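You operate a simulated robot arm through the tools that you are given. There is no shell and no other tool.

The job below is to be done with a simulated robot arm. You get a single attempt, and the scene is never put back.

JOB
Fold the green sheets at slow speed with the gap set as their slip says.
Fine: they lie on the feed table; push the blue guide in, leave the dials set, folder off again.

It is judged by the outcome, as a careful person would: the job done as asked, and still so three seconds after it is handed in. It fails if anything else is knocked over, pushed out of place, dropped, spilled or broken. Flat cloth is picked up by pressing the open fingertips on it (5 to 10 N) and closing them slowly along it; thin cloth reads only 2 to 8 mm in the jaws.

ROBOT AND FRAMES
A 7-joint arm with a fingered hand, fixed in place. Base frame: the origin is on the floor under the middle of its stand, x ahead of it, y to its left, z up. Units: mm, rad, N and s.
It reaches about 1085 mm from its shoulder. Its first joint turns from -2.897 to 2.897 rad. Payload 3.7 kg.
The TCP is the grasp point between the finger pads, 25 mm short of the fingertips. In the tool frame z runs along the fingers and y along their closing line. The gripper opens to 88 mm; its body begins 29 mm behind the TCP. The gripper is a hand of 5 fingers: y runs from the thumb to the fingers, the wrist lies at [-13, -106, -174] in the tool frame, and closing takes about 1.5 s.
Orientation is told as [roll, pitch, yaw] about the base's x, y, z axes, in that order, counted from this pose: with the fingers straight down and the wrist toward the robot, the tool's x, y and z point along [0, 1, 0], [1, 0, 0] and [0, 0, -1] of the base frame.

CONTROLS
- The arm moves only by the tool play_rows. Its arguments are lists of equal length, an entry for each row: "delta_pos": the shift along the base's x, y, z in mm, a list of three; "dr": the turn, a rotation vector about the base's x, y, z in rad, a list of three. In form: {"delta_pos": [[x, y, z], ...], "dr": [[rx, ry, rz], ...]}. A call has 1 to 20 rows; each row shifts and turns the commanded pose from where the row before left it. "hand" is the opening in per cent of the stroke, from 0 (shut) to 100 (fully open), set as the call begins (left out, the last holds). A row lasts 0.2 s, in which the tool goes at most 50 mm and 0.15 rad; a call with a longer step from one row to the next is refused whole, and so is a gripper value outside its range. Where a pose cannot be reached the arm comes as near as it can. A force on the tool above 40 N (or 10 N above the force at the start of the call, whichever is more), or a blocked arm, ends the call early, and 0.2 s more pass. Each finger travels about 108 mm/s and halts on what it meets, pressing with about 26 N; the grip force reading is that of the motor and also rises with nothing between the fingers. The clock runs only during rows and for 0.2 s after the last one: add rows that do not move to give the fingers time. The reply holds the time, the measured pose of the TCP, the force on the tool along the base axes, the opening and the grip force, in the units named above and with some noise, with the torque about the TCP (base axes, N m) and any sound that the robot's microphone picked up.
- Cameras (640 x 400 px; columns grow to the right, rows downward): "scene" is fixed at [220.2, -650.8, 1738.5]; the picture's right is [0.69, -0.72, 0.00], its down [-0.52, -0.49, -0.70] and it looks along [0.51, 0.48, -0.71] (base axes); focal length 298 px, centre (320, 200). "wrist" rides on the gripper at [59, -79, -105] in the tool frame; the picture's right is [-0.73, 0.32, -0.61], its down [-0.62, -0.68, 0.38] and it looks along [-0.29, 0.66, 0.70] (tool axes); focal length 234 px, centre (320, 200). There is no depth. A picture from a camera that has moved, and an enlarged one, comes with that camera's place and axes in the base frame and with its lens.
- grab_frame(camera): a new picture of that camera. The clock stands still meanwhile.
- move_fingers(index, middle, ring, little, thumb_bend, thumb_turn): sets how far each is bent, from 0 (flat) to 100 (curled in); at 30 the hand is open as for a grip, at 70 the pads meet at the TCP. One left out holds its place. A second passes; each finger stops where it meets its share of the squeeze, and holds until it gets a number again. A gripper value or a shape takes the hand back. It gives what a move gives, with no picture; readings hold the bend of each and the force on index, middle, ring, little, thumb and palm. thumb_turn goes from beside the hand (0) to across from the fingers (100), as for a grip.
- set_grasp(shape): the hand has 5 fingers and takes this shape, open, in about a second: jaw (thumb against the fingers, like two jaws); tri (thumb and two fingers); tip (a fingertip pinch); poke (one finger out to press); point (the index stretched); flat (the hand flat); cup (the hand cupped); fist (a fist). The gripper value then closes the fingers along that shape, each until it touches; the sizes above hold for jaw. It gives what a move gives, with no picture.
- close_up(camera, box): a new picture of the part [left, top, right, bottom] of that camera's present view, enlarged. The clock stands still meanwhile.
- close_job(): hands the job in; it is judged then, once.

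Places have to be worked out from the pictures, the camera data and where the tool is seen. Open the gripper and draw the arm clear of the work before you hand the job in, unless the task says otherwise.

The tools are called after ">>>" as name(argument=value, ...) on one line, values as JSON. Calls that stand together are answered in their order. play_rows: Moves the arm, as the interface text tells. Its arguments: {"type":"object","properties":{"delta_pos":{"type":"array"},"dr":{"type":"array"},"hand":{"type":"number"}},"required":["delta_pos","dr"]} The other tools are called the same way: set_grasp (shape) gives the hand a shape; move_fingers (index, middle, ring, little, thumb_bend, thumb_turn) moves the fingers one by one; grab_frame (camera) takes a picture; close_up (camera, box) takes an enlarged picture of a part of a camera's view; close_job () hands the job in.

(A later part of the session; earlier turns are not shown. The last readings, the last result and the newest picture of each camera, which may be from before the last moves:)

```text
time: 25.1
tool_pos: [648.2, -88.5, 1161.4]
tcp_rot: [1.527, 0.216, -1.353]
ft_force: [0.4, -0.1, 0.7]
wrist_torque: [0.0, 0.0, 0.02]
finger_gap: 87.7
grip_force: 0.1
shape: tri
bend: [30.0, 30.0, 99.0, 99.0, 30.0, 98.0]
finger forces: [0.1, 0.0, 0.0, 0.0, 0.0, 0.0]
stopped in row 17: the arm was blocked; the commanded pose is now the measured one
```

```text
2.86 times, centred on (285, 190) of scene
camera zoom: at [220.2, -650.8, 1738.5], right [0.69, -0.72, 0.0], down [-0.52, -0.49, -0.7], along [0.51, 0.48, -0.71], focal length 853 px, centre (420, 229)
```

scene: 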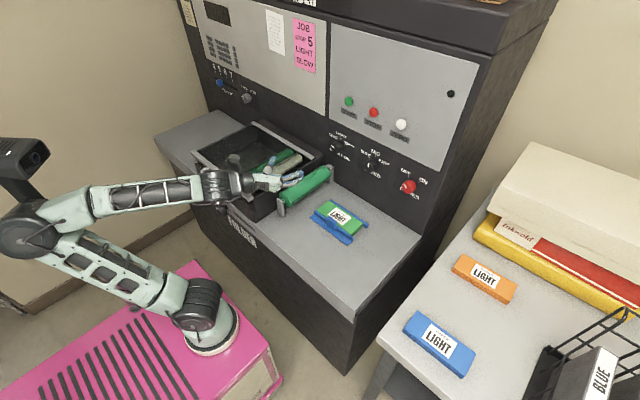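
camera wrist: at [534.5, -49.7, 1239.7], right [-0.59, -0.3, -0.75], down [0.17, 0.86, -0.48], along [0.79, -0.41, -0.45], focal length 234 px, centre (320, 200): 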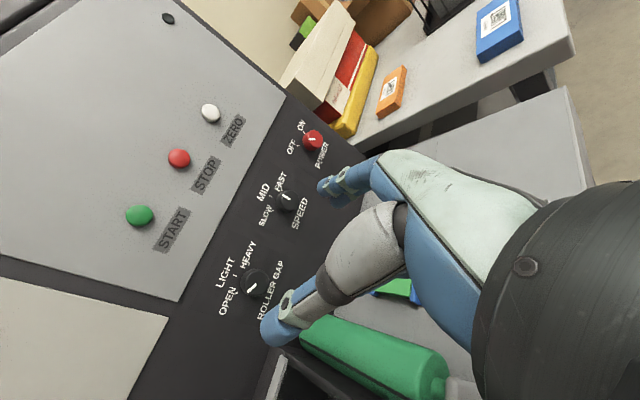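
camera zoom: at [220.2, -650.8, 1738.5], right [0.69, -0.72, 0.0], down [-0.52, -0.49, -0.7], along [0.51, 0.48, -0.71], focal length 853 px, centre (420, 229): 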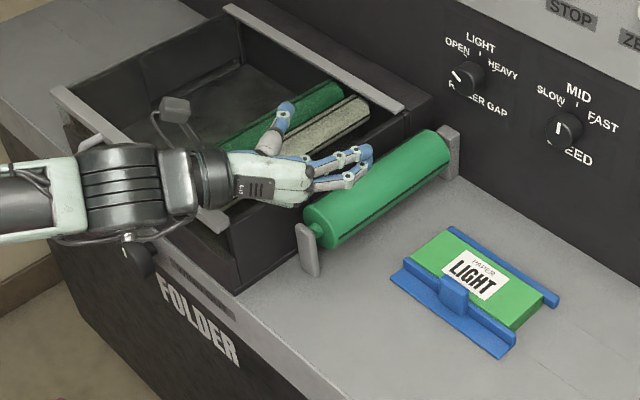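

The elbow appears clear of the mast, so this is most likely a wrist joint limit near that roll. The other roll direction (wrist to the right) also keeps the hand clear of the roller and tray, so I roll back the other way in free space.

>>> play_rows(delta_pos=[[-6, -8, 9], [-6, -8, 9], [-6, -8, 9], [-6, -8, 9], [-6, -8, 9], [-6, -8, 9], [-6, -8, 9], [-6, -8, 9], [-6, -8, 9], [-6, -8, 9], [0, 0, 0]], dr=[[-0.145, 0, 0], [-0.145, 0, 0], [-0.145, 0, 0], [-0.145, 0, 0], [-0.145, 0, 0], [-0.145, 0, 0], [-0.145, 0, 0], [-0.145, 0, 0], [-0.145, 0, 0], [-0.145, 0, 0], [0, 0, 0]])

>>> grab_frame(camera="scene")

```text
time: 27.5
tool_pos: [586.3, -170.5, 1251.8]
tcp_rot: [0.946, -1.176, -0.997]
ft_force: [-0.5, 0.0, -0.5]
wrist_torque: [0.0, 0.0, -0.03]
finger_gap: 87.6
grip_force: 0.1
shape: tri
bend: [30.0, 30.0, 99.0, 99.0, 30.0, 98.0]
finger forces: [0.0, 0.0, 0.0, 0.1, 0.0, 0.1]
```

```text
taken
```

scene: 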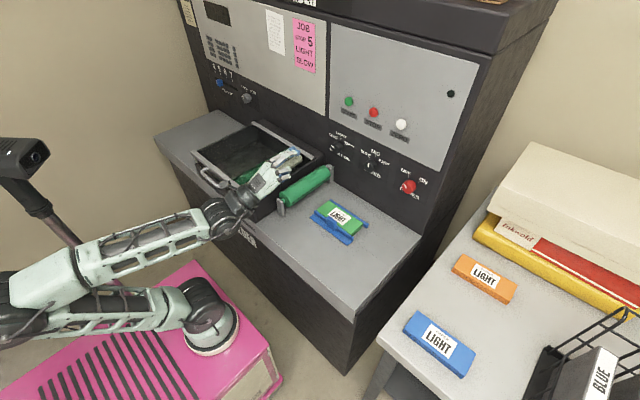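

Orientation is now about φ=19° roll with a slight pitch error. I correct the pitch and continue rolling to put the wrist on the right-hand side (φ=−90°).

>>> play_rows(delta_pos=[[0, 0, 0], [0, 0, 0], [0, 0, 0], [0, 0, 0], [0, 0, 0], [0, 0, 0], [0, 0, 0], [0, 0, 0], [0, 0, 0], [0, 0, 0], [0, 0, 0], [0, 0, 0], [0, 0, 0], [0, 0, 0], [0, 0, 0], [0, 0, 0], [0, 0, 0]], dr=[[0, -0.1135, 0.0067], [0, -0.1135, 0.0067], [-0.1357, 0, 0], [-0.1357, 0, 0], [-0.1357, 0, 0], [-0.1357, 0, 0], [-0.1357, 0, 0], [-0.1357, 0, 0], [-0.1357, 0, 0], [-0.1357, 0, 0], [-0.1357, 0, 0], [-0.1357, 0, 0], [-0.1357, 0, 0], [-0.1357, 0, 0], [-0.1357, 0, 0], [-0.1357, 0, 0], [0, 0, 0]])

>>> grab_frame(camera="scene")

>>> grab_frame(camera="wrist")

```text
time: 31.1
tool_pos: [587.3, -169.7, 1250.9]
tcp_rot: [-1.57, 0.003, 1.572]
ft_force: [0.1, -0.8, -0.2]
wrist_torque: [0.01, -0.01, 0.01]
finger_gap: 87.6
grip_force: 0.1
shape: tri
bend: [30.0, 30.0, 99.0, 99.0, 30.0, 98.0]
finger forces: [0.0, 0.0, 0.1, 0.0, 0.0, 0.0]
```

```text
taken
```

scene: 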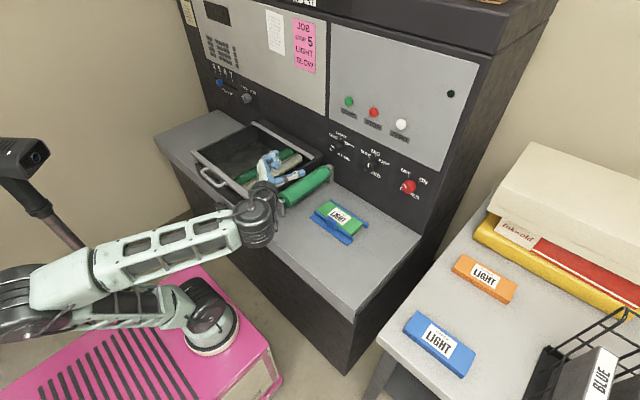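

```text
taken
camera wrist: at [482.7, -249.4, 1193.3], right [-0.61, 0.32, 0.72], down [0.38, -0.68, 0.63], along [0.7, 0.66, 0.29], focal length 234 px, centre (320, 200)
```

wrist: 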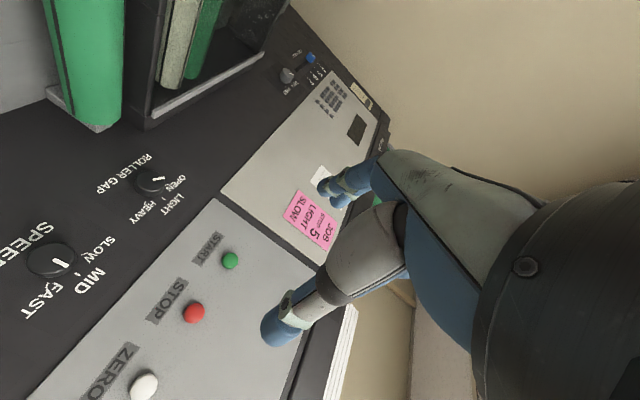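

The orientation is exactly as wanted (fingers at the panel, wrist right). I zoom in on the knobs to refine their centres.

>>> close_up(camera="wrist", box=[70, 130, 230, 250])

>>> close_up(camera="wrist", box=[0, 180, 160, 340])

>>> close_up(camera="scene", box=[315, 120, 395, 180])

```text
3.33 times, centred on (150, 190) of wrist
camera zoom: at [482.7, -249.4, 1193.3], right [-0.61, 0.32, 0.72], down [0.38, -0.68, 0.63], along [0.7, 0.66, 0.29], focal length 781 px, centre (887, 233)
```

zoom: 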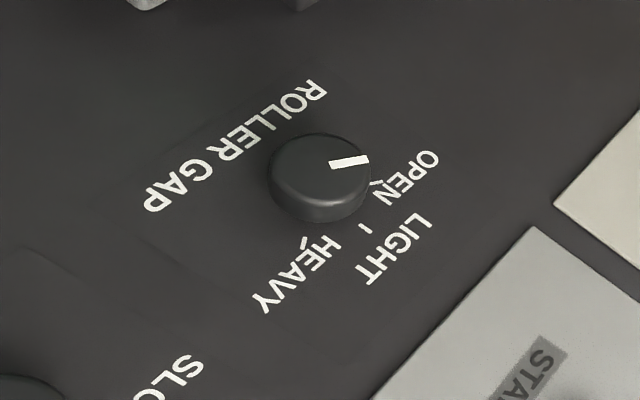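

```text
2.50 times, centred on (80, 260) of wrist
camera zoom: at [482.7, -249.4, 1193.3], right [-0.61, 0.32, 0.72], down [0.38, -0.68, 0.63], along [0.7, 0.66, 0.29], focal length 585 px, centre (920, 50)
```

zoom: 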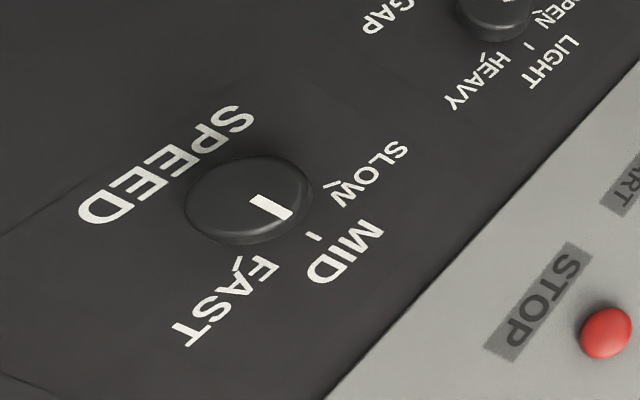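

```text
6.67 times, centred on (355, 150) of scene
camera zoom: at [220.2, -650.8, 1738.5], right [0.69, -0.72, 0.0], down [-0.52, -0.49, -0.7], along [0.51, 0.48, -0.71], focal length 1990 px, centre (87, 533)
```

zoom: 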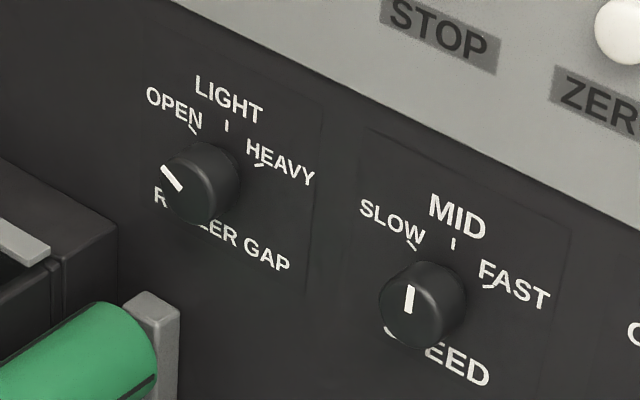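

From several views the gap knob's centre is about (y −62, z 1077), the panel face is near x≈960–970, and the knob sticks out about 27 mm. I line the hand up with the knob well back from the panel first.

>>> play_rows(delta_pos=[[15, 18, -29], [15, 18, -29], [15, 18, -29], [15, 18, -29], [15, 18, -29], [15, 18, -29], [25, 0, 0], [25, 0, 0], [25, 0, 0], [25, 0, 0], [0, 0, 0]], dr=[[0, 0, 0], [0, 0, 0], [0, 0, 0], [0, 0, 0], [0, 0, 0], [0, 0, 0], [0, 0, 0], [0, 0, 0], [0, 0, 0], [0, 0, 0], [0, 0, 0]])

>>> grab_frame(camera="wrist")

>>> close_up(camera="scene", box=[220, 90, 420, 230])

```text
time: 33.5
tool_pos: [778.8, -62.0, 1078.5]
tcp_rot: [-1.572, 0.0, 1.57]
ft_force: [-0.5, 0.7, 0.4]
wrist_torque: [-0.01, 0.0, -0.01]
finger_gap: 87.8
grip_force: 0.1
shape: tri
bend: [30.0, 30.0, 99.0, 99.0, 30.0, 98.0]
finger forces: [0.0, 0.1, 0.0, 0.1, 0.1, 0.0]
```

```text
taken
camera wrist: at [673.1, -141.0, 1019.9], right [-0.61, 0.32, 0.72], down [0.38, -0.68, 0.63], along [0.7, 0.66, 0.29], focal length 234 px, centre (320, 200)
```

wrist: 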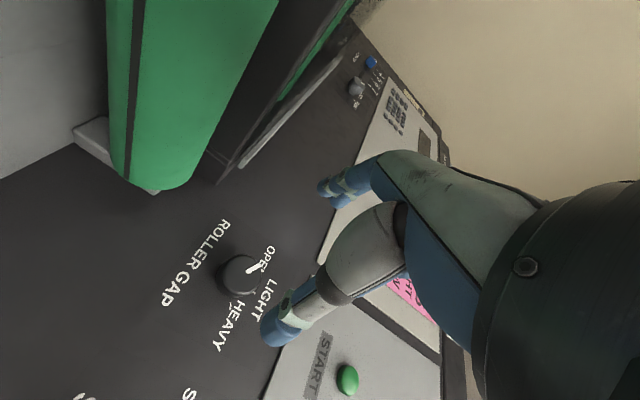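

```text
2.86 times, centred on (320, 160) of scene
camera zoom: at [220.2, -650.8, 1738.5], right [0.69, -0.72, 0.0], down [-0.52, -0.49, -0.7], along [0.51, 0.48, -0.71], focal length 853 px, centre (320, 314)
```

zoom: 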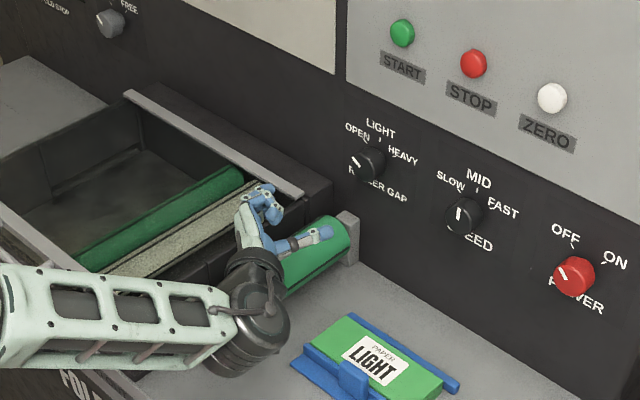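

The knob sits where predicted in the wrist view, close to the approach line. I zoom to check the alignment before going in.

>>> close_up(camera="wrist", box=[160, 200, 320, 340])

```text
2.86 times, centred on (240, 270) of wrist
camera zoom: at [673.1, -141.0, 1019.9], right [-0.61, 0.32, 0.72], down [0.38, -0.68, 0.63], along [0.7, 0.66, 0.29], focal length 669 px, centre (549, 0)
```

zoom: 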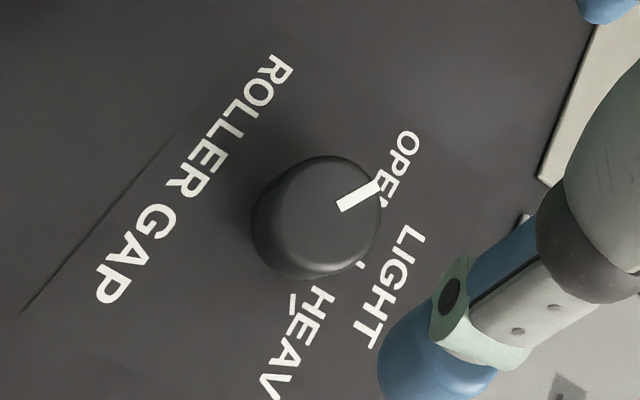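

Close up, the knob appears slightly higher and further left than I aimed: about (y −58, z 1081). I correct this and move nearer, stopping with the fingertips still short of the knob.

>>> play_rows(delta_pos=[[15, 1, 1], [15, 1, 1], [15, 1, 0], [15, 0, 0], [12, 0, 0], [10, 0, 0], [0, 0, 0]], dr=[[0, 0, 0], [0, 0, 0], [0, 0, 0], [0, 0, 0], [0, 0, 0], [0, 0, 0], [0, 0, 0]])

>>> close_up(camera="wrist", box=[180, 140, 400, 360])

>>> close_up(camera="scene", box=[270, 100, 400, 210])

```text
time: 35.1
tool_pos: [859.7, -58.9, 1079.8]
tcp_rot: [-1.572, 0.001, 1.57]
ft_force: [0.2, -0.2, -0.5]
wrist_torque: [-0.05, -0.01, 0.0]
finger_gap: 87.7
grip_force: 0.1
shape: tri
bend: [30.0, 30.0, 99.0, 99.0, 30.0, 98.0]
finger forces: [0.0, 0.0, 0.0, 0.0, 0.1, 0.0]
```

```text
1.82 times, centred on (290, 250) of wrist
camera zoom: at [755.2, -137.9, 1021.3], right [-0.61, 0.32, 0.72], down [0.38, -0.68, 0.63], along [0.7, 0.66, 0.29], focal length 426 px, centre (374, 109)
```

zoom: 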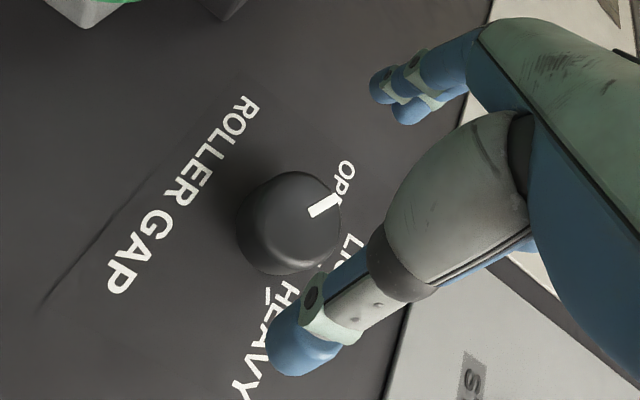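

```text
3.64 times, centred on (335, 155) of scene
camera zoom: at [220.2, -650.8, 1738.5], right [0.69, -0.72, 0.0], down [-0.52, -0.49, -0.7], along [0.51, 0.48, -0.71], focal length 1085 px, centre (266, 364)
```

zoom: 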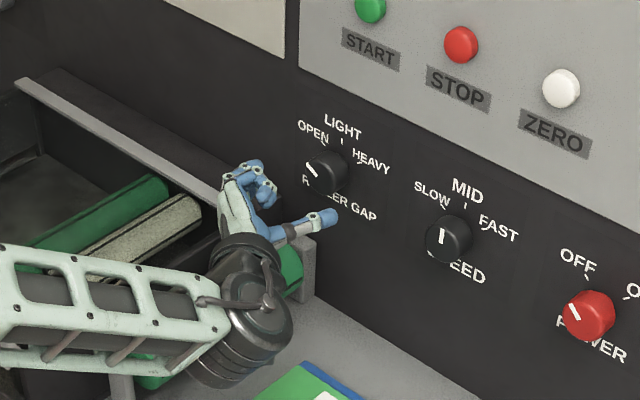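

Combining the last two views puts the knob front at x≈917, the panel at ≈950 and the centre at about (−61, 1078). I advance so that the pads straddle the knob, with the fingertips still short of the panel.

>>> play_rows(delta_pos=[[10, -1, -1], [10, -1, -1], [10, 0, 0], [8, 0, 0], [7, 0, 0], [5, 0, 0], [0, 0, 0]], dr=[[0, 0, 0], [0, 0, 0], [0, 0, 0], [0, 0, 0], [0, 0, 0], [0, 0, 0], [0, 0, 0]])

>>> close_up(camera="wrist", box=[180, 120, 420, 340])

>>> close_up(camera="scene", box=[290, 100, 400, 190])

```text
time: 36.7
tool_pos: [910.5, -61.7, 1077.2]
tcp_rot: [-1.57, 0.0, 1.572]
ft_force: [-0.5, 0.3, -0.5]
wrist_torque: [-0.02, 0.0, -0.01]
finger_gap: 87.8
grip_force: 0.1
shape: tri
bend: [30.0, 30.0, 99.0, 99.0, 30.0, 98.0]
finger forces: [0.0, 0.1, 0.0, 0.1, 0.0, 0.1]
```

```text
1.82 times, centred on (300, 230) of wrist
camera zoom: at [804.7, -140.2, 1018.8], right [-0.61, 0.32, 0.72], down [0.38, -0.68, 0.62], along [0.7, 0.66, 0.29], focal length 426 px, centre (356, 146)
```

zoom: 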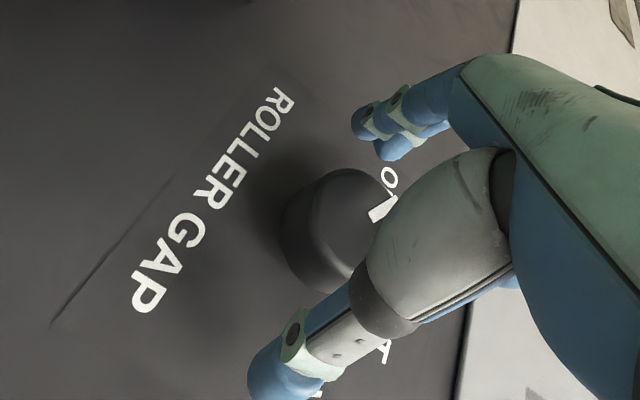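

```text
4.44 times, centred on (345, 145) of scene
camera zoom: at [220.2, -650.8, 1738.5], right [0.69, -0.72, 0.0], down [-0.52, -0.49, -0.7], along [0.51, 0.48, -0.71], focal length 1326 px, centre (209, 444)
```

zoom: 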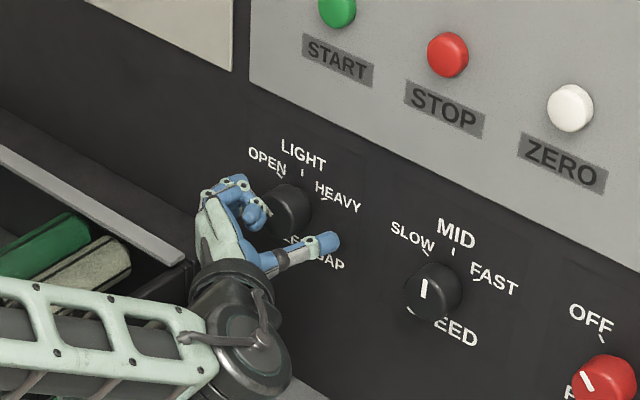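

The knob is centred on the tool axis, with its front face near x≈923. I advance another 10 mm slowly to get better overlap.

>>> play_rows(delta_pos=[[2, 0, 0], [2, 0, 0], [2, 0, 0], [2, 0, 0], [2, 0, 0], [0, 0, 0]], dr=[[0, 0, 0], [0, 0, 0], [0, 0, 0], [0, 0, 0], [0, 0, 0], [0, 0, 0]])

>>> close_up(camera="wrist", box=[180, 120, 420, 340])

>>> close_up(camera="scene", box=[310, 110, 390, 180])

```text
time: 38.1
tool_pos: [920.0, -61.0, 1078.2]
tcp_rot: [-1.571, 0.0, 1.572]
ft_force: [-0.2, 1.2, -0.7]
wrist_torque: [0.0, 0.0, 0.02]
finger_gap: 87.9
grip_force: 0.0
shape: tri
bend: [30.0, 30.0, 99.0, 99.0, 30.0, 98.0]
finger forces: [0.0, 0.1, 0.0, 0.1, 0.1, 0.0]
```

```text
1.82 times, centred on (300, 230) of wrist
camera zoom: at [814.8, -140.4, 1019.1], right [-0.61, 0.32, 0.72], down [0.38, -0.68, 0.63], along [0.7, 0.66, 0.29], focal length 426 px, centre (356, 146)
```

zoom: 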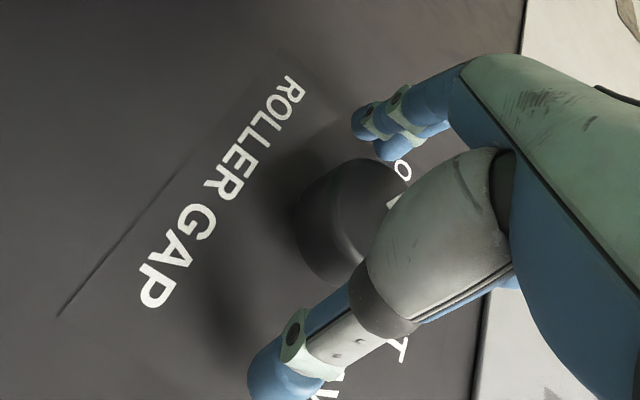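

```text
5.71 times, centred on (350, 145) of scene
camera zoom: at [220.2, -650.8, 1738.5], right [0.69, -0.72, 0.0], down [-0.52, -0.49, -0.7], along [0.51, 0.48, -0.71], focal length 1705 px, centre (149, 514)
```

zoom: 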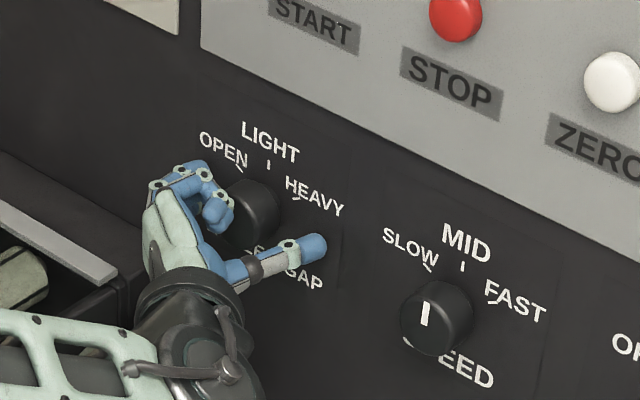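

The knob sits between the thumb and the two fingers. I close the tri grip on it.

>>> play_rows(delta_pos=[[0, 0, 0], [0, 0, 0], [0, 0, 0], [0, 0, 0], [0, 0, 0], [0, 0, 0], [0, 0, 0], [0, 0, 0]], dr=[[0, 0, 0], [0, 0, 0], [0, 0, 0], [0, 0, 0], [0, 0, 0], [0, 0, 0], [0, 0, 0], [0, 0, 0]], hand=0)

>>> close_up(camera="wrist", box=[180, 120, 420, 340])

>>> close_up(camera="scene", box=[310, 110, 390, 180])

```text
time: 39.9
tool_pos: [920.4, -62.3, 1078.1]
tcp_rot: [-1.572, 0.002, 1.571]
ft_force: [15.3, -1.1, 0.7]
wrist_torque: [0.01, 0.01, -0.12]
finger_gap: 32.8
grip_force: 26.0
shape: tri
bend: [74.0, 49.0, 100.0, 100.0, 73.0, 100.0]
finger forces: [11.7, 12.5, 0.1, 0.0, 24.8, 0.0]
```

```text
1.82 times, centred on (300, 230) of wrist
camera zoom: at [815.3, -140.6, 1018.6], right [-0.61, 0.32, 0.73], down [0.38, -0.68, 0.62], along [0.7, 0.66, 0.29], focal length 426 px, centre (356, 146)
```

zoom: 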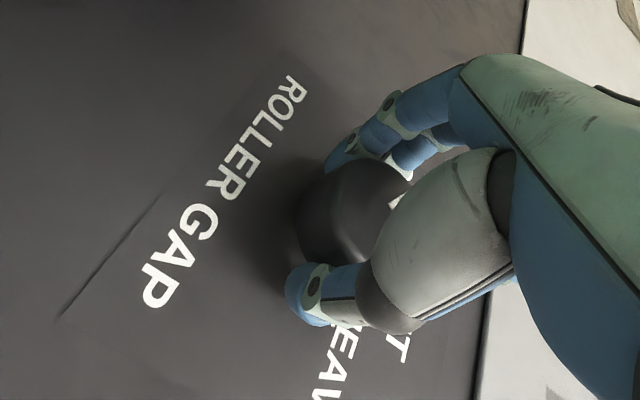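

```text
5.71 times, centred on (350, 145) of scene
camera zoom: at [220.2, -650.8, 1738.5], right [0.69, -0.72, 0.0], down [-0.52, -0.49, -0.7], along [0.51, 0.48, -0.71], focal length 1705 px, centre (149, 514)
```

zoom: 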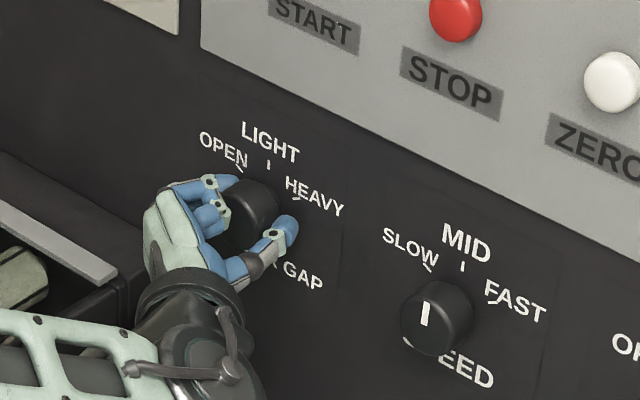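

The grip on the knob is firm (index/middle ~12 N, thumb 25 N). I start turning clockwise (+x rotation) in small steps, checking the torque.

>>> play_rows(delta_pos=[[0, 0, 0], [0, 0, 0], [0, 0, 0], [0, 0, 0]], dr=[[0.1, 0, 0], [0.1, 0, 0], [0.1, 0, 0], [0, 0, 0]])

>>> close_up(camera="wrist", box=[180, 120, 420, 340])

>>> close_up(camera="scene", box=[310, 110, 390, 180])

```text
time: 40.9
tool_pos: [919.3, -60.2, 1078.2]
tcp_rot: [-1.569, -0.299, 1.571]
ft_force: [16.2, 1.6, -2.1]
wrist_torque: [-0.02, 0.09, -0.07]
finger_gap: 32.5
grip_force: 25.7
shape: tri
bend: [74.0, 49.0, 100.0, 100.0, 73.0, 100.0]
finger forces: [13.0, 12.7, 0.0, 0.0, 23.7, 0.1]
```

```text
1.82 times, centred on (300, 230) of wrist
camera zoom: at [815.3, -119.0, 997.8], right [-0.61, 0.09, 0.79], down [0.38, -0.83, 0.39], along [0.7, 0.54, 0.47], focal length 426 px, centre (356, 146)
```

zoom: 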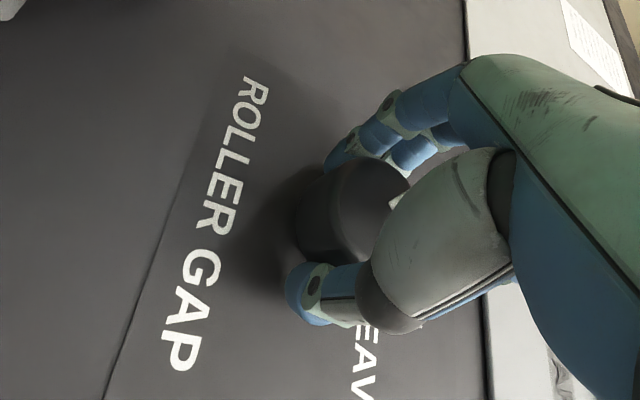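

```text
5.71 times, centred on (350, 145) of scene
camera zoom: at [220.2, -650.8, 1738.5], right [0.69, -0.72, 0.0], down [-0.52, -0.49, -0.7], along [0.51, 0.48, -0.71], focal length 1705 px, centre (149, 514)
```

zoom: 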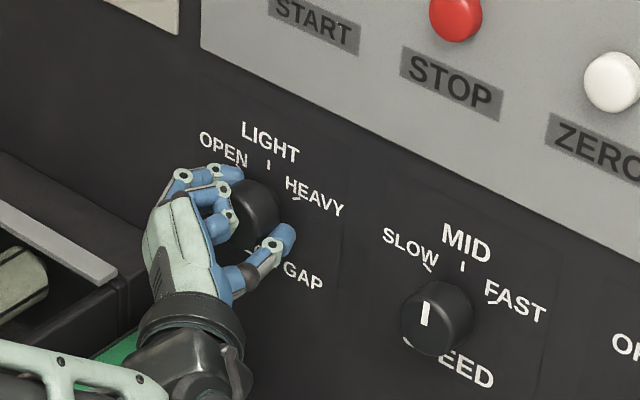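

The knob turns with the hand at low torque. Before going on I check the forearm's clearance to the bench items.

>>> grab_frame(camera="scene")

>>> close_up(camera="scene", box=[200, 120, 380, 270])

```text
taken
```

scene: 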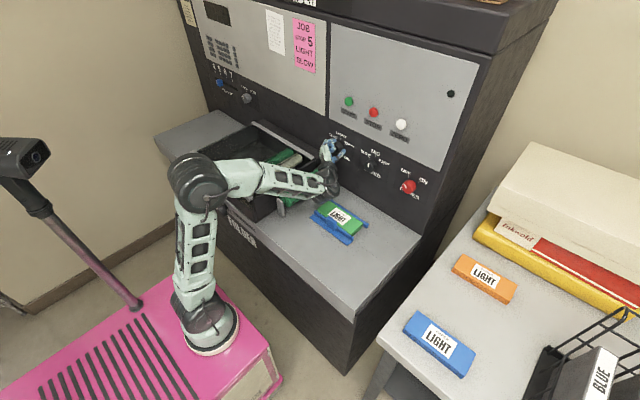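

```text
2.67 times, centred on (290, 195) of scene
camera zoom: at [220.2, -650.8, 1738.5], right [0.69, -0.72, 0.0], down [-0.52, -0.49, -0.7], along [0.51, 0.48, -0.71], focal length 796 px, centre (400, 213)
```

zoom: 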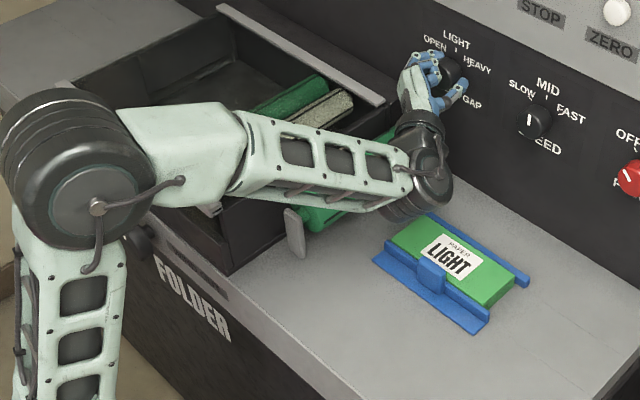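

The elbow sits high and the forearm clears the tray and roller. I continue the turn by 0.4 rad and check again.

>>> play_rows(delta_pos=[[0, 0, 0], [0, 0, 0], [0, 0, 0], [0, 0, 0], [0, 0, 0]], dr=[[0.1, 0, 0], [0.1, 0, 0], [0.1, 0, 0], [0.1, 0, 0], [0, 0, 0]])

>>> close_up(camera="wrist", box=[180, 120, 420, 340])

>>> close_up(camera="scene", box=[200, 100, 400, 270])

```text
time: 42.1
tool_pos: [921.3, -60.6, 1076.8]
tcp_rot: [-1.57, -0.701, 1.572]
ft_force: [17.4, 5.9, -1.6]
wrist_torque: [-0.02, 0.11, 0.03]
finger_gap: 32.0
grip_force: 25.9
shape: tri
bend: [74.0, 49.0, 100.0, 100.0, 73.0, 100.0]
finger forces: [14.4, 12.6, 0.0, 0.0, 23.5, 0.1]
```

```text
1.82 times, centred on (300, 230) of wrist
camera zoom: at [815.4, -83.1, 981.6], right [-0.61, -0.22, 0.76], down [0.38, -0.92, 0.04], along [0.7, 0.32, 0.65], focal length 426 px, centre (356, 146)
```

zoom: 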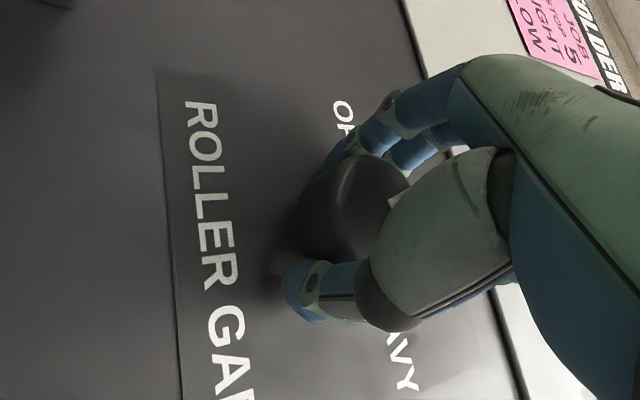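

```text
2.35 times, centred on (300, 185) of scene
camera zoom: at [220.2, -650.8, 1738.5], right [0.69, -0.72, 0.0], down [-0.52, -0.49, -0.7], along [0.51, 0.48, -0.71], focal length 702 px, centre (367, 235)
```

zoom: 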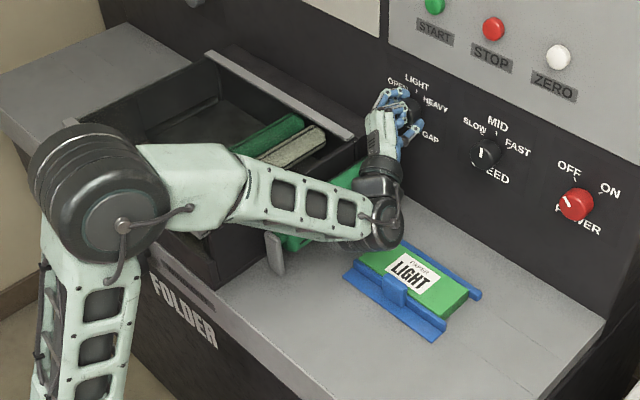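

Turned 0.7 rad with a steady grip. I finish the last 0.3 rad toward LIGHT.

>>> play_rows(delta_pos=[[0, 0, 0], [0, 0, 0], [0, 0, 0], [0, 0, 0]], dr=[[0.1, 0, 0], [0.1, 0, 0], [0.1, 0, 0], [0, 0, 0]])

>>> close_up(camera="wrist", box=[180, 80, 460, 340])

>>> close_up(camera="scene", box=[310, 110, 390, 180])

```text
time: 43.1
tool_pos: [920.5, -62.9, 1077.6]
tcp_rot: [-1.572, -0.999, 1.569]
ft_force: [17.8, -5.1, -0.1]
wrist_torque: [-2.08, 0.06, 2.12]
finger_gap: 31.8
grip_force: 27.0
shape: tri
bend: [74.0, 49.0, 100.0, 100.0, 74.0, 98.0]
finger forces: [15.8, 13.3, 0.1, 0.0, 23.4, 0.1]
```

```text
1.54 times, centred on (320, 210) of wrist
camera zoom: at [815.5, -55.1, 979.3], right [-0.61, -0.43, 0.66], down [0.38, -0.89, -0.23], along [0.7, 0.11, 0.71], focal length 360 px, centre (320, 185)
```

zoom: 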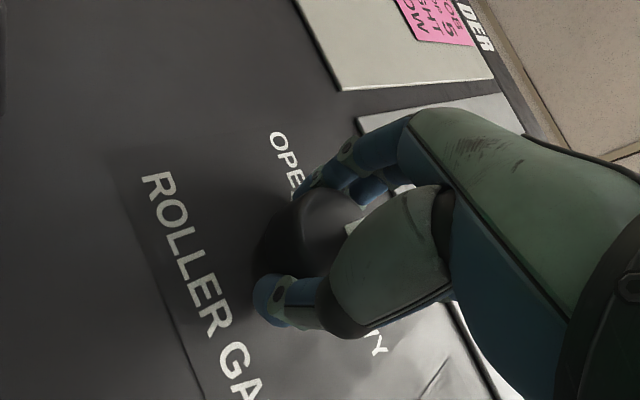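

```text
5.71 times, centred on (350, 145) of scene
camera zoom: at [220.2, -650.8, 1738.5], right [0.69, -0.72, 0.0], down [-0.52, -0.49, -0.7], along [0.51, 0.48, -0.71], focal length 1705 px, centre (149, 514)
```

zoom: 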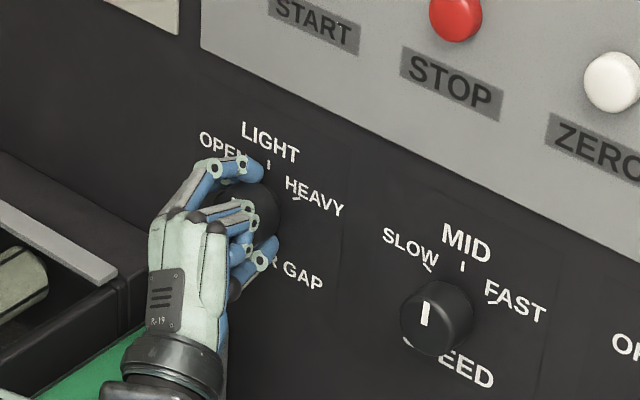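

A torque of about 2 N·m appeared, which suggests that something is touching. I look for the contact before moving further.

>>> close_up(camera="scene", box=[230, 120, 390, 250])

>>> grab_frame(camera="wrist")

>>> grab_frame(camera="scene")

```text
3.08 times, centred on (310, 185) of scene
camera zoom: at [220.2, -650.8, 1738.5], right [0.69, -0.72, 0.0], down [-0.52, -0.49, -0.7], along [0.51, 0.48, -0.71], focal length 918 px, centre (351, 246)
```

zoom: 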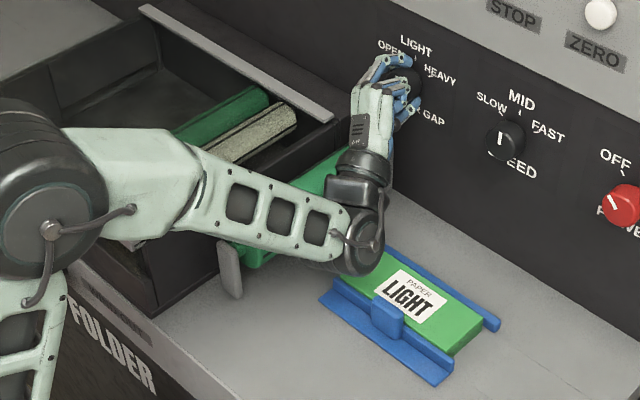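

```text
taken
camera wrist: at [815.5, -55.1, 979.3], right [-0.61, -0.43, 0.66], down [0.38, -0.89, -0.23], along [0.7, 0.11, 0.71], focal length 234 px, centre (320, 200)
```

wrist: 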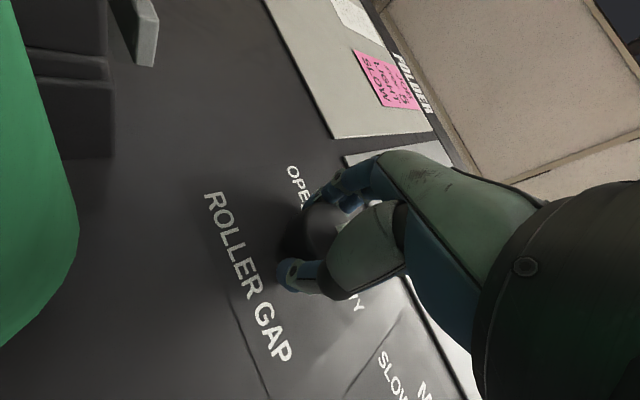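

```text
taken
```

scene: 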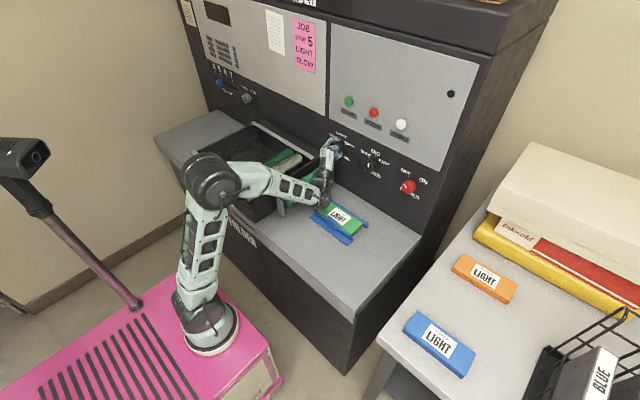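

The wrist/camera side of the hand is close to the roller, so I should not turn further in this posture. I release the knob here, then roll back away from the roller with the hand open.

>>> play_rows(delta_pos=[[0, 0, 0], [0, 0, 0], [0, 0, 0], [0, 0, 0], [0, 0, 0]], dr=[[0, 0, 0], [0, 0, 0], [0, 0, 0], [0, 0, 0], [0, 0, 0]], hand=100)

>>> play_rows(delta_pos=[[0, 0, 0], [0, 0, 0], [0, 0, 0], [0, 0, 0], [0, 0, 0]], dr=[[-0.1, 0, 0], [-0.1, 0, 0], [-0.1, 0, 0], [-0.1, 0, 0], [0, 0, 0]])

>>> close_up(camera="scene", box=[230, 120, 390, 250])

>>> grab_frame(camera="wrist")

```text
time: 44.3
tool_pos: [919.0, -61.8, 1078.3]
tcp_rot: [-1.575, -1.0, 1.571]
ft_force: [-4.5, -7.6, 5.1]
wrist_torque: [-0.84, 1.08, 0.93]
finger_gap: 87.3
grip_force: 0.0
shape: tri
bend: [30.0, 30.0, 99.0, 99.0, 30.0, 98.0]
finger forces: [0.0, 0.0, 0.0, 0.0, 0.0, 0.1]
```

```text
time: 45.5
tool_pos: [919.5, -60.0, 1078.0]
tcp_rot: [-1.572, -0.597, 1.571]
ft_force: [0.0, -0.1, -1.5]
wrist_torque: [0.0, 0.0, 0.02]
finger_gap: 87.7
grip_force: 0.0
shape: tri
bend: [30.0, 30.0, 99.0, 99.0, 30.0, 98.0]
finger forces: [0.0, 0.0, 0.1, 0.1, 0.0, 0.1]
```

```text
3.08 times, centred on (310, 185) of scene
camera zoom: at [220.2, -650.8, 1738.5], right [0.69, -0.72, 0.0], down [-0.52, -0.49, -0.7], along [0.51, 0.48, -0.71], focal length 918 px, centre (351, 246)
```

zoom: 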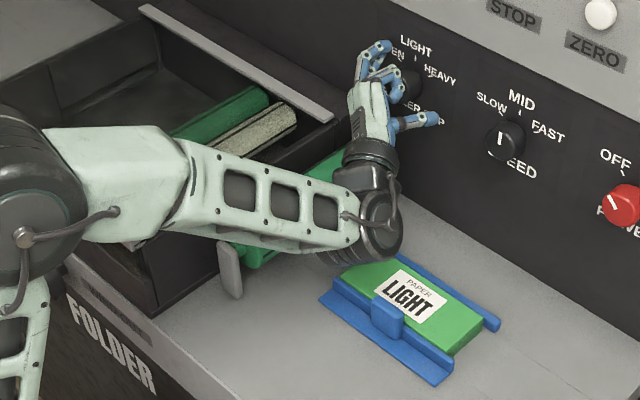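

```text
taken
camera wrist: at [814.5, -93.2, 984.9], right [-0.61, -0.14, 0.78], down [0.38, -0.91, 0.13], along [0.7, 0.38, 0.61], focal length 234 px, centre (320, 200)
```

wrist: 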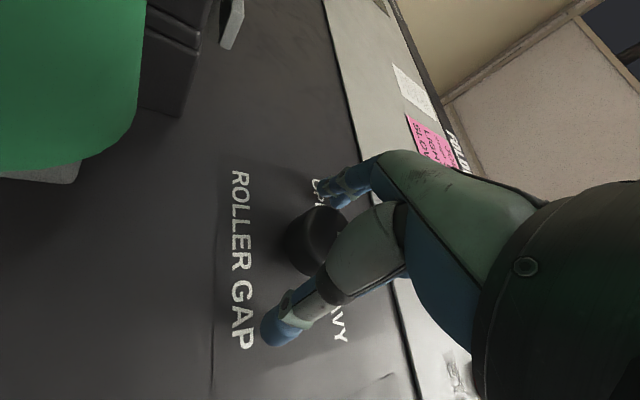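

Force is back to zero. I retract straight back and roll to the level posture, then inspect the gap knob and the roller.

>>> play_rows(delta_pos=[[-15, 0, 0], [-20, 0, 0], [-20, 0, 0], [-20, 0, 0], [-20, -5, 5], [-20, -5, 5], [-10, -5, 5], [-5, -5, 5], [0, 0, 0]], dr=[[0, 0, 0], [0, 0, 0], [0, 0, 0], [-0.1, 0, 0], [-0.1, 0, 0], [-0.1, 0, 0], [-0.15, 0, 0], [-0.15, 0, 0], [0, 0, 0]])

>>> close_up(camera="scene", box=[310, 110, 430, 210])

>>> grab_frame(camera="wrist")

>>> close_up(camera="scene", box=[200, 110, 400, 260])

```text
time: 47.5
tool_pos: [790.2, -80.4, 1097.3]
tcp_rot: [-1.572, 0.004, 1.571]
ft_force: [-0.9, -0.3, -0.6]
wrist_torque: [0.03, 0.03, 0.03]
finger_gap: 87.7
grip_force: 0.1
shape: tri
bend: [30.0, 30.0, 99.0, 99.0, 30.0, 98.0]
finger forces: [0.0, 0.0, 0.0, 0.1, 0.0, 0.1]
```

```text
4.00 times, centred on (370, 160) of scene
camera zoom: at [220.2, -650.8, 1738.5], right [0.69, -0.72, 0.0], down [-0.52, -0.49, -0.7], along [0.51, 0.48, -0.71], focal length 1194 px, centre (120, 360)
```

zoom: 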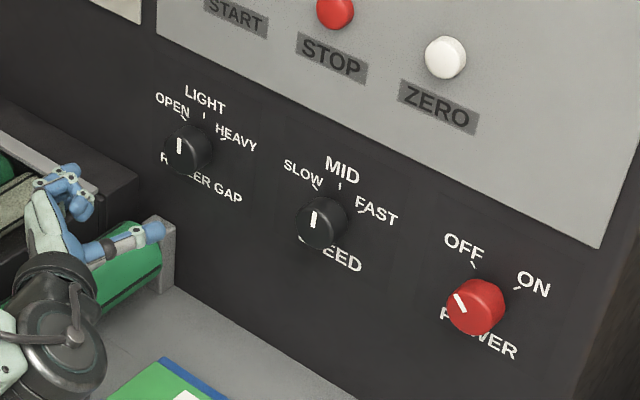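

```text
taken
camera wrist: at [684.8, -160.2, 1038.7], right [-0.61, 0.33, 0.72], down [0.38, -0.68, 0.63], along [0.7, 0.66, 0.29], focal length 234 px, centre (320, 200)
```

wrist: 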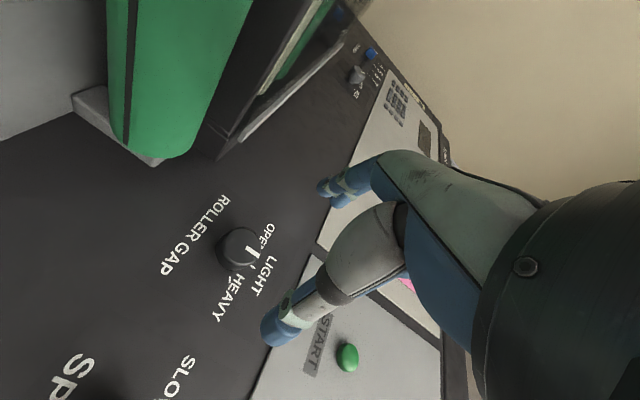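

```text
2.67 times, centred on (300, 185) of scene
camera zoom: at [220.2, -650.8, 1738.5], right [0.69, -0.72, 0.0], down [-0.52, -0.49, -0.7], along [0.51, 0.48, -0.71], focal length 796 px, centre (373, 240)
```

zoom: 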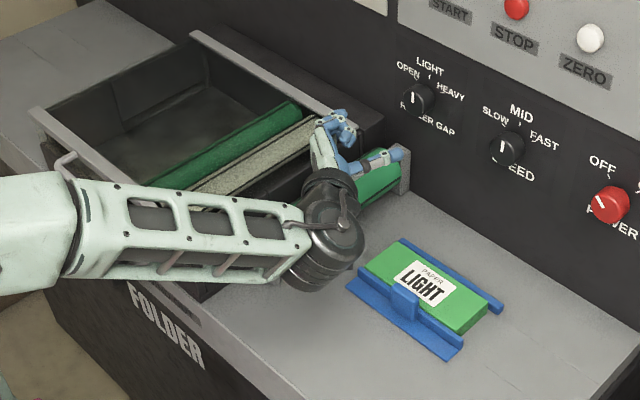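

The gap knob's mark now points straight up at LIGHT, matching the look of the MID mark next to it, and the roller is still in its brackets. Next is the speed knob at about (y −216, z 1077.5), which needs about 57° counter-clockwise. I pre-roll the hand the other way and line up in front of it.

>>> play_rows(delta_pos=[[0, -17, -2.5], [0, -17, -2.5], [0, -17, -2.5], [0, -17, -2.5], [0, -17, -2.5], [0, -17, -2.5], [0, -17, -2.5], [0, -16.5, -2.5], [0, 0, 0]], dr=[[0, 0, 0], [0.137, 0, 0], [0.137, 0, 0], [0.137, 0, 0], [0.137, 0, 0], [0.137, 0, 0], [0.137, 0, 0], [0.137, 0, 0], [0, 0, 0]])

>>> grab_frame(camera="wrist")

>>> grab_frame(camera="scene")

```text
time: 49.5
tool_pos: [788.7, -214.6, 1076.7]
tcp_rot: [-1.572, -0.958, 1.571]
ft_force: [0.0, -0.7, 0.3]
wrist_torque: [0.0, 0.02, 0.0]
finger_gap: 88.0
grip_force: 0.1
shape: tri
bend: [30.0, 30.0, 99.0, 99.0, 30.0, 98.0]
finger forces: [0.0, 0.1, 0.0, 0.0, 0.1, 0.1]
```

```text
taken
camera wrist: at [684.3, -213.5, 979.3], right [-0.61, -0.41, 0.68], down [0.38, -0.9, -0.2], along [0.7, 0.14, 0.7], focal length 234 px, centre (320, 200)
```

wrist: 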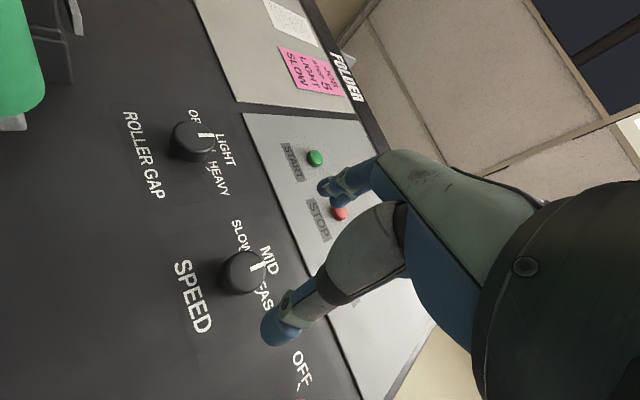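

```text
taken
```

scene: 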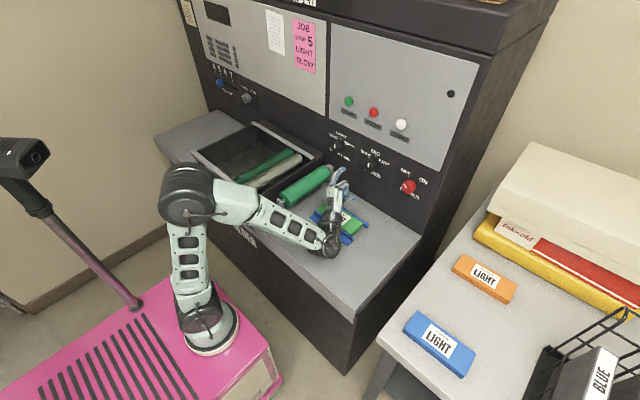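

I check the gap knob from this frontal view and confirm the speed knob's alignment.

>>> close_up(camera="wrist", box=[110, 90, 310, 330])

>>> close_up(camera="wrist", box=[150, 100, 250, 200])

```text
1.67 times, centred on (210, 210) of wrist
camera zoom: at [684.3, -213.5, 979.3], right [-0.61, -0.41, 0.68], down [0.38, -0.9, -0.2], along [0.7, 0.14, 0.7], focal length 390 px, centre (503, 183)
```

zoom: 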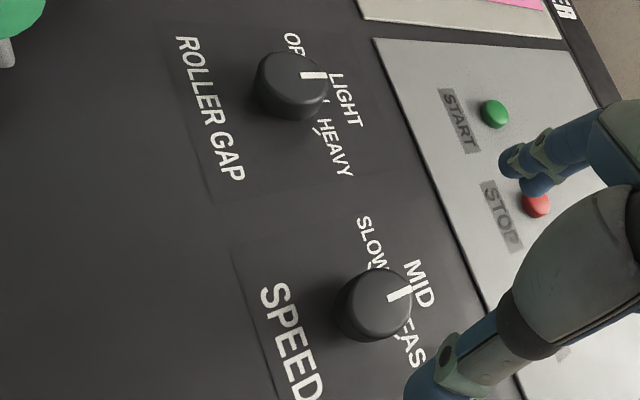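

```text
4.00 times, centred on (200, 150) of wrist
camera zoom: at [684.3, -213.5, 979.3], right [-0.61, -0.41, 0.68], down [0.38, -0.9, -0.2], along [0.7, 0.14, 0.7], focal length 937 px, centre (800, 400)
```

zoom: 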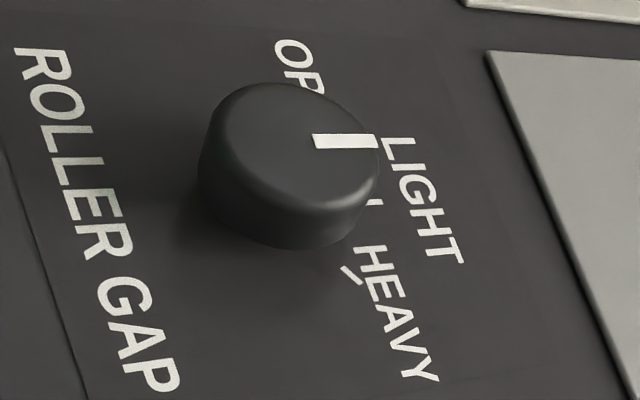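

The gap mark is within a degree or so of LIGHT. The speed knob's front centre is at about (922, −215, 1078), right on the tool axis. I advance on it.

>>> play_rows(delta_pos=[[20, 0, 0.2], [20, 0, 0.2], [20, 0, 0.2], [20, 0, 0.2], [15, 0, 0.2], [12, 0, 0], [8, 0, 0], [6, 0, 0], [5, 0, 0], [4, 0, 0], [0, 0, 0]], dr=[[0, 0, 0], [0, 0, 0], [0, 0, 0], [0, 0, 0], [0, 0, 0], [0, 0, 0], [0, 0, 0], [0, 0, 0], [0, 0, 0], [0, 0, 0], [0, 0, 0]])

>>> close_up(camera="wrist", box=[180, 120, 420, 340])

>>> close_up(camera="scene", box=[280, 110, 420, 260])

```text
time: 51.9
tool_pos: [919.6, -216.1, 1079.4]
tcp_rot: [-1.573, -0.96, 1.57]
ft_force: [-0.4, -0.6, 0.2]
wrist_torque: [0.0, -0.01, 0.05]
finger_gap: 87.9
grip_force: 0.1
shape: tri
bend: [30.0, 30.0, 99.0, 99.0, 30.0, 98.0]
finger forces: [0.1, 0.0, 0.0, 0.1, 0.0, 0.0]
```

```text
1.82 times, centred on (300, 230) of wrist
camera zoom: at [815.2, -213.8, 980.6], right [-0.61, -0.41, 0.68], down [0.38, -0.9, -0.2], along [0.7, 0.14, 0.7], focal length 426 px, centre (356, 146)
```

zoom: 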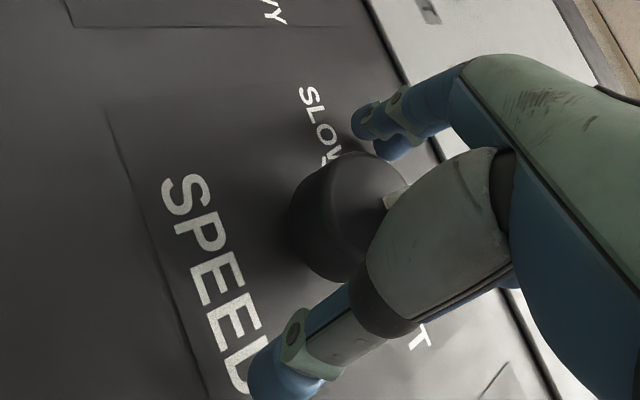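

```text
2.67 times, centred on (350, 185) of scene
camera zoom: at [220.2, -650.8, 1738.5], right [0.69, -0.72, 0.0], down [-0.52, -0.49, -0.7], along [0.51, 0.48, -0.71], focal length 796 px, centre (240, 240)
```

zoom: 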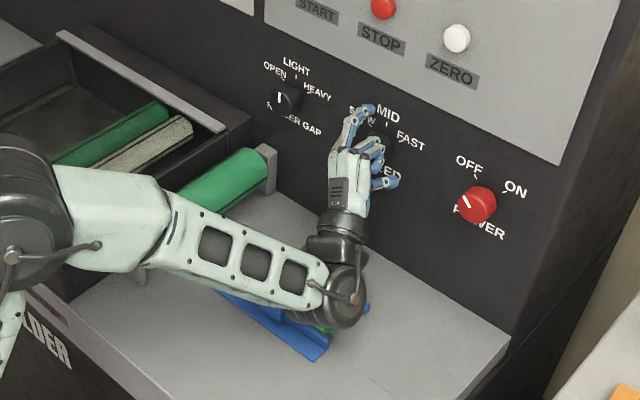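

The knob is straddled and there is no contact force anywhere. I close on it.

>>> play_rows(delta_pos=[[0, 0, 0], [0, 0, 0], [0, 0, 0], [0, 0, 0], [0, 0, 0], [0, 0, 0], [0, 0, 0], [0, 0, 0]], dr=[[0, 0, 0], [0, 0, 0], [0, 0, 0], [0, 0, 0], [0, 0, 0], [0, 0, 0], [0, 0, 0], [0, 0, 0]], hand=0)

>>> close_up(camera="wrist", box=[180, 120, 420, 340])

```text
time: 53.7
tool_pos: [920.3, -216.3, 1079.3]
tcp_rot: [-1.569, -0.959, 1.571]
ft_force: [17.0, -0.3, 0.9]
wrist_torque: [0.0, 0.1, -0.06]
finger_gap: 32.7
grip_force: 25.5
shape: tri
bend: [74.0, 50.0, 100.0, 100.0, 73.0, 100.0]
finger forces: [12.3, 12.5, 0.0, 0.0, 24.4, 0.1]
```

```text
1.82 times, centred on (300, 230) of wrist
camera zoom: at [815.7, -213.7, 980.2], right [-0.61, -0.41, 0.68], down [0.38, -0.9, -0.2], along [0.7, 0.14, 0.7], focal length 426 px, centre (356, 146)
```

zoom: 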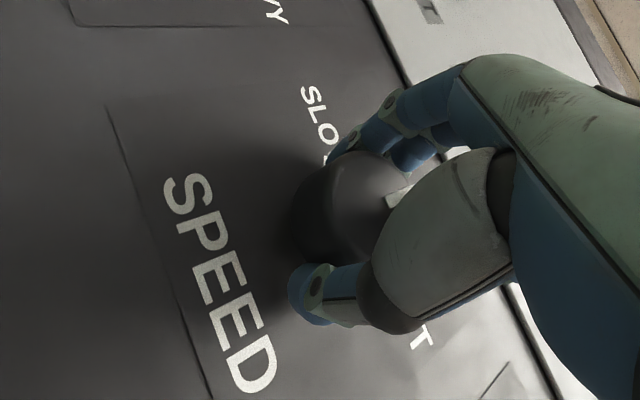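

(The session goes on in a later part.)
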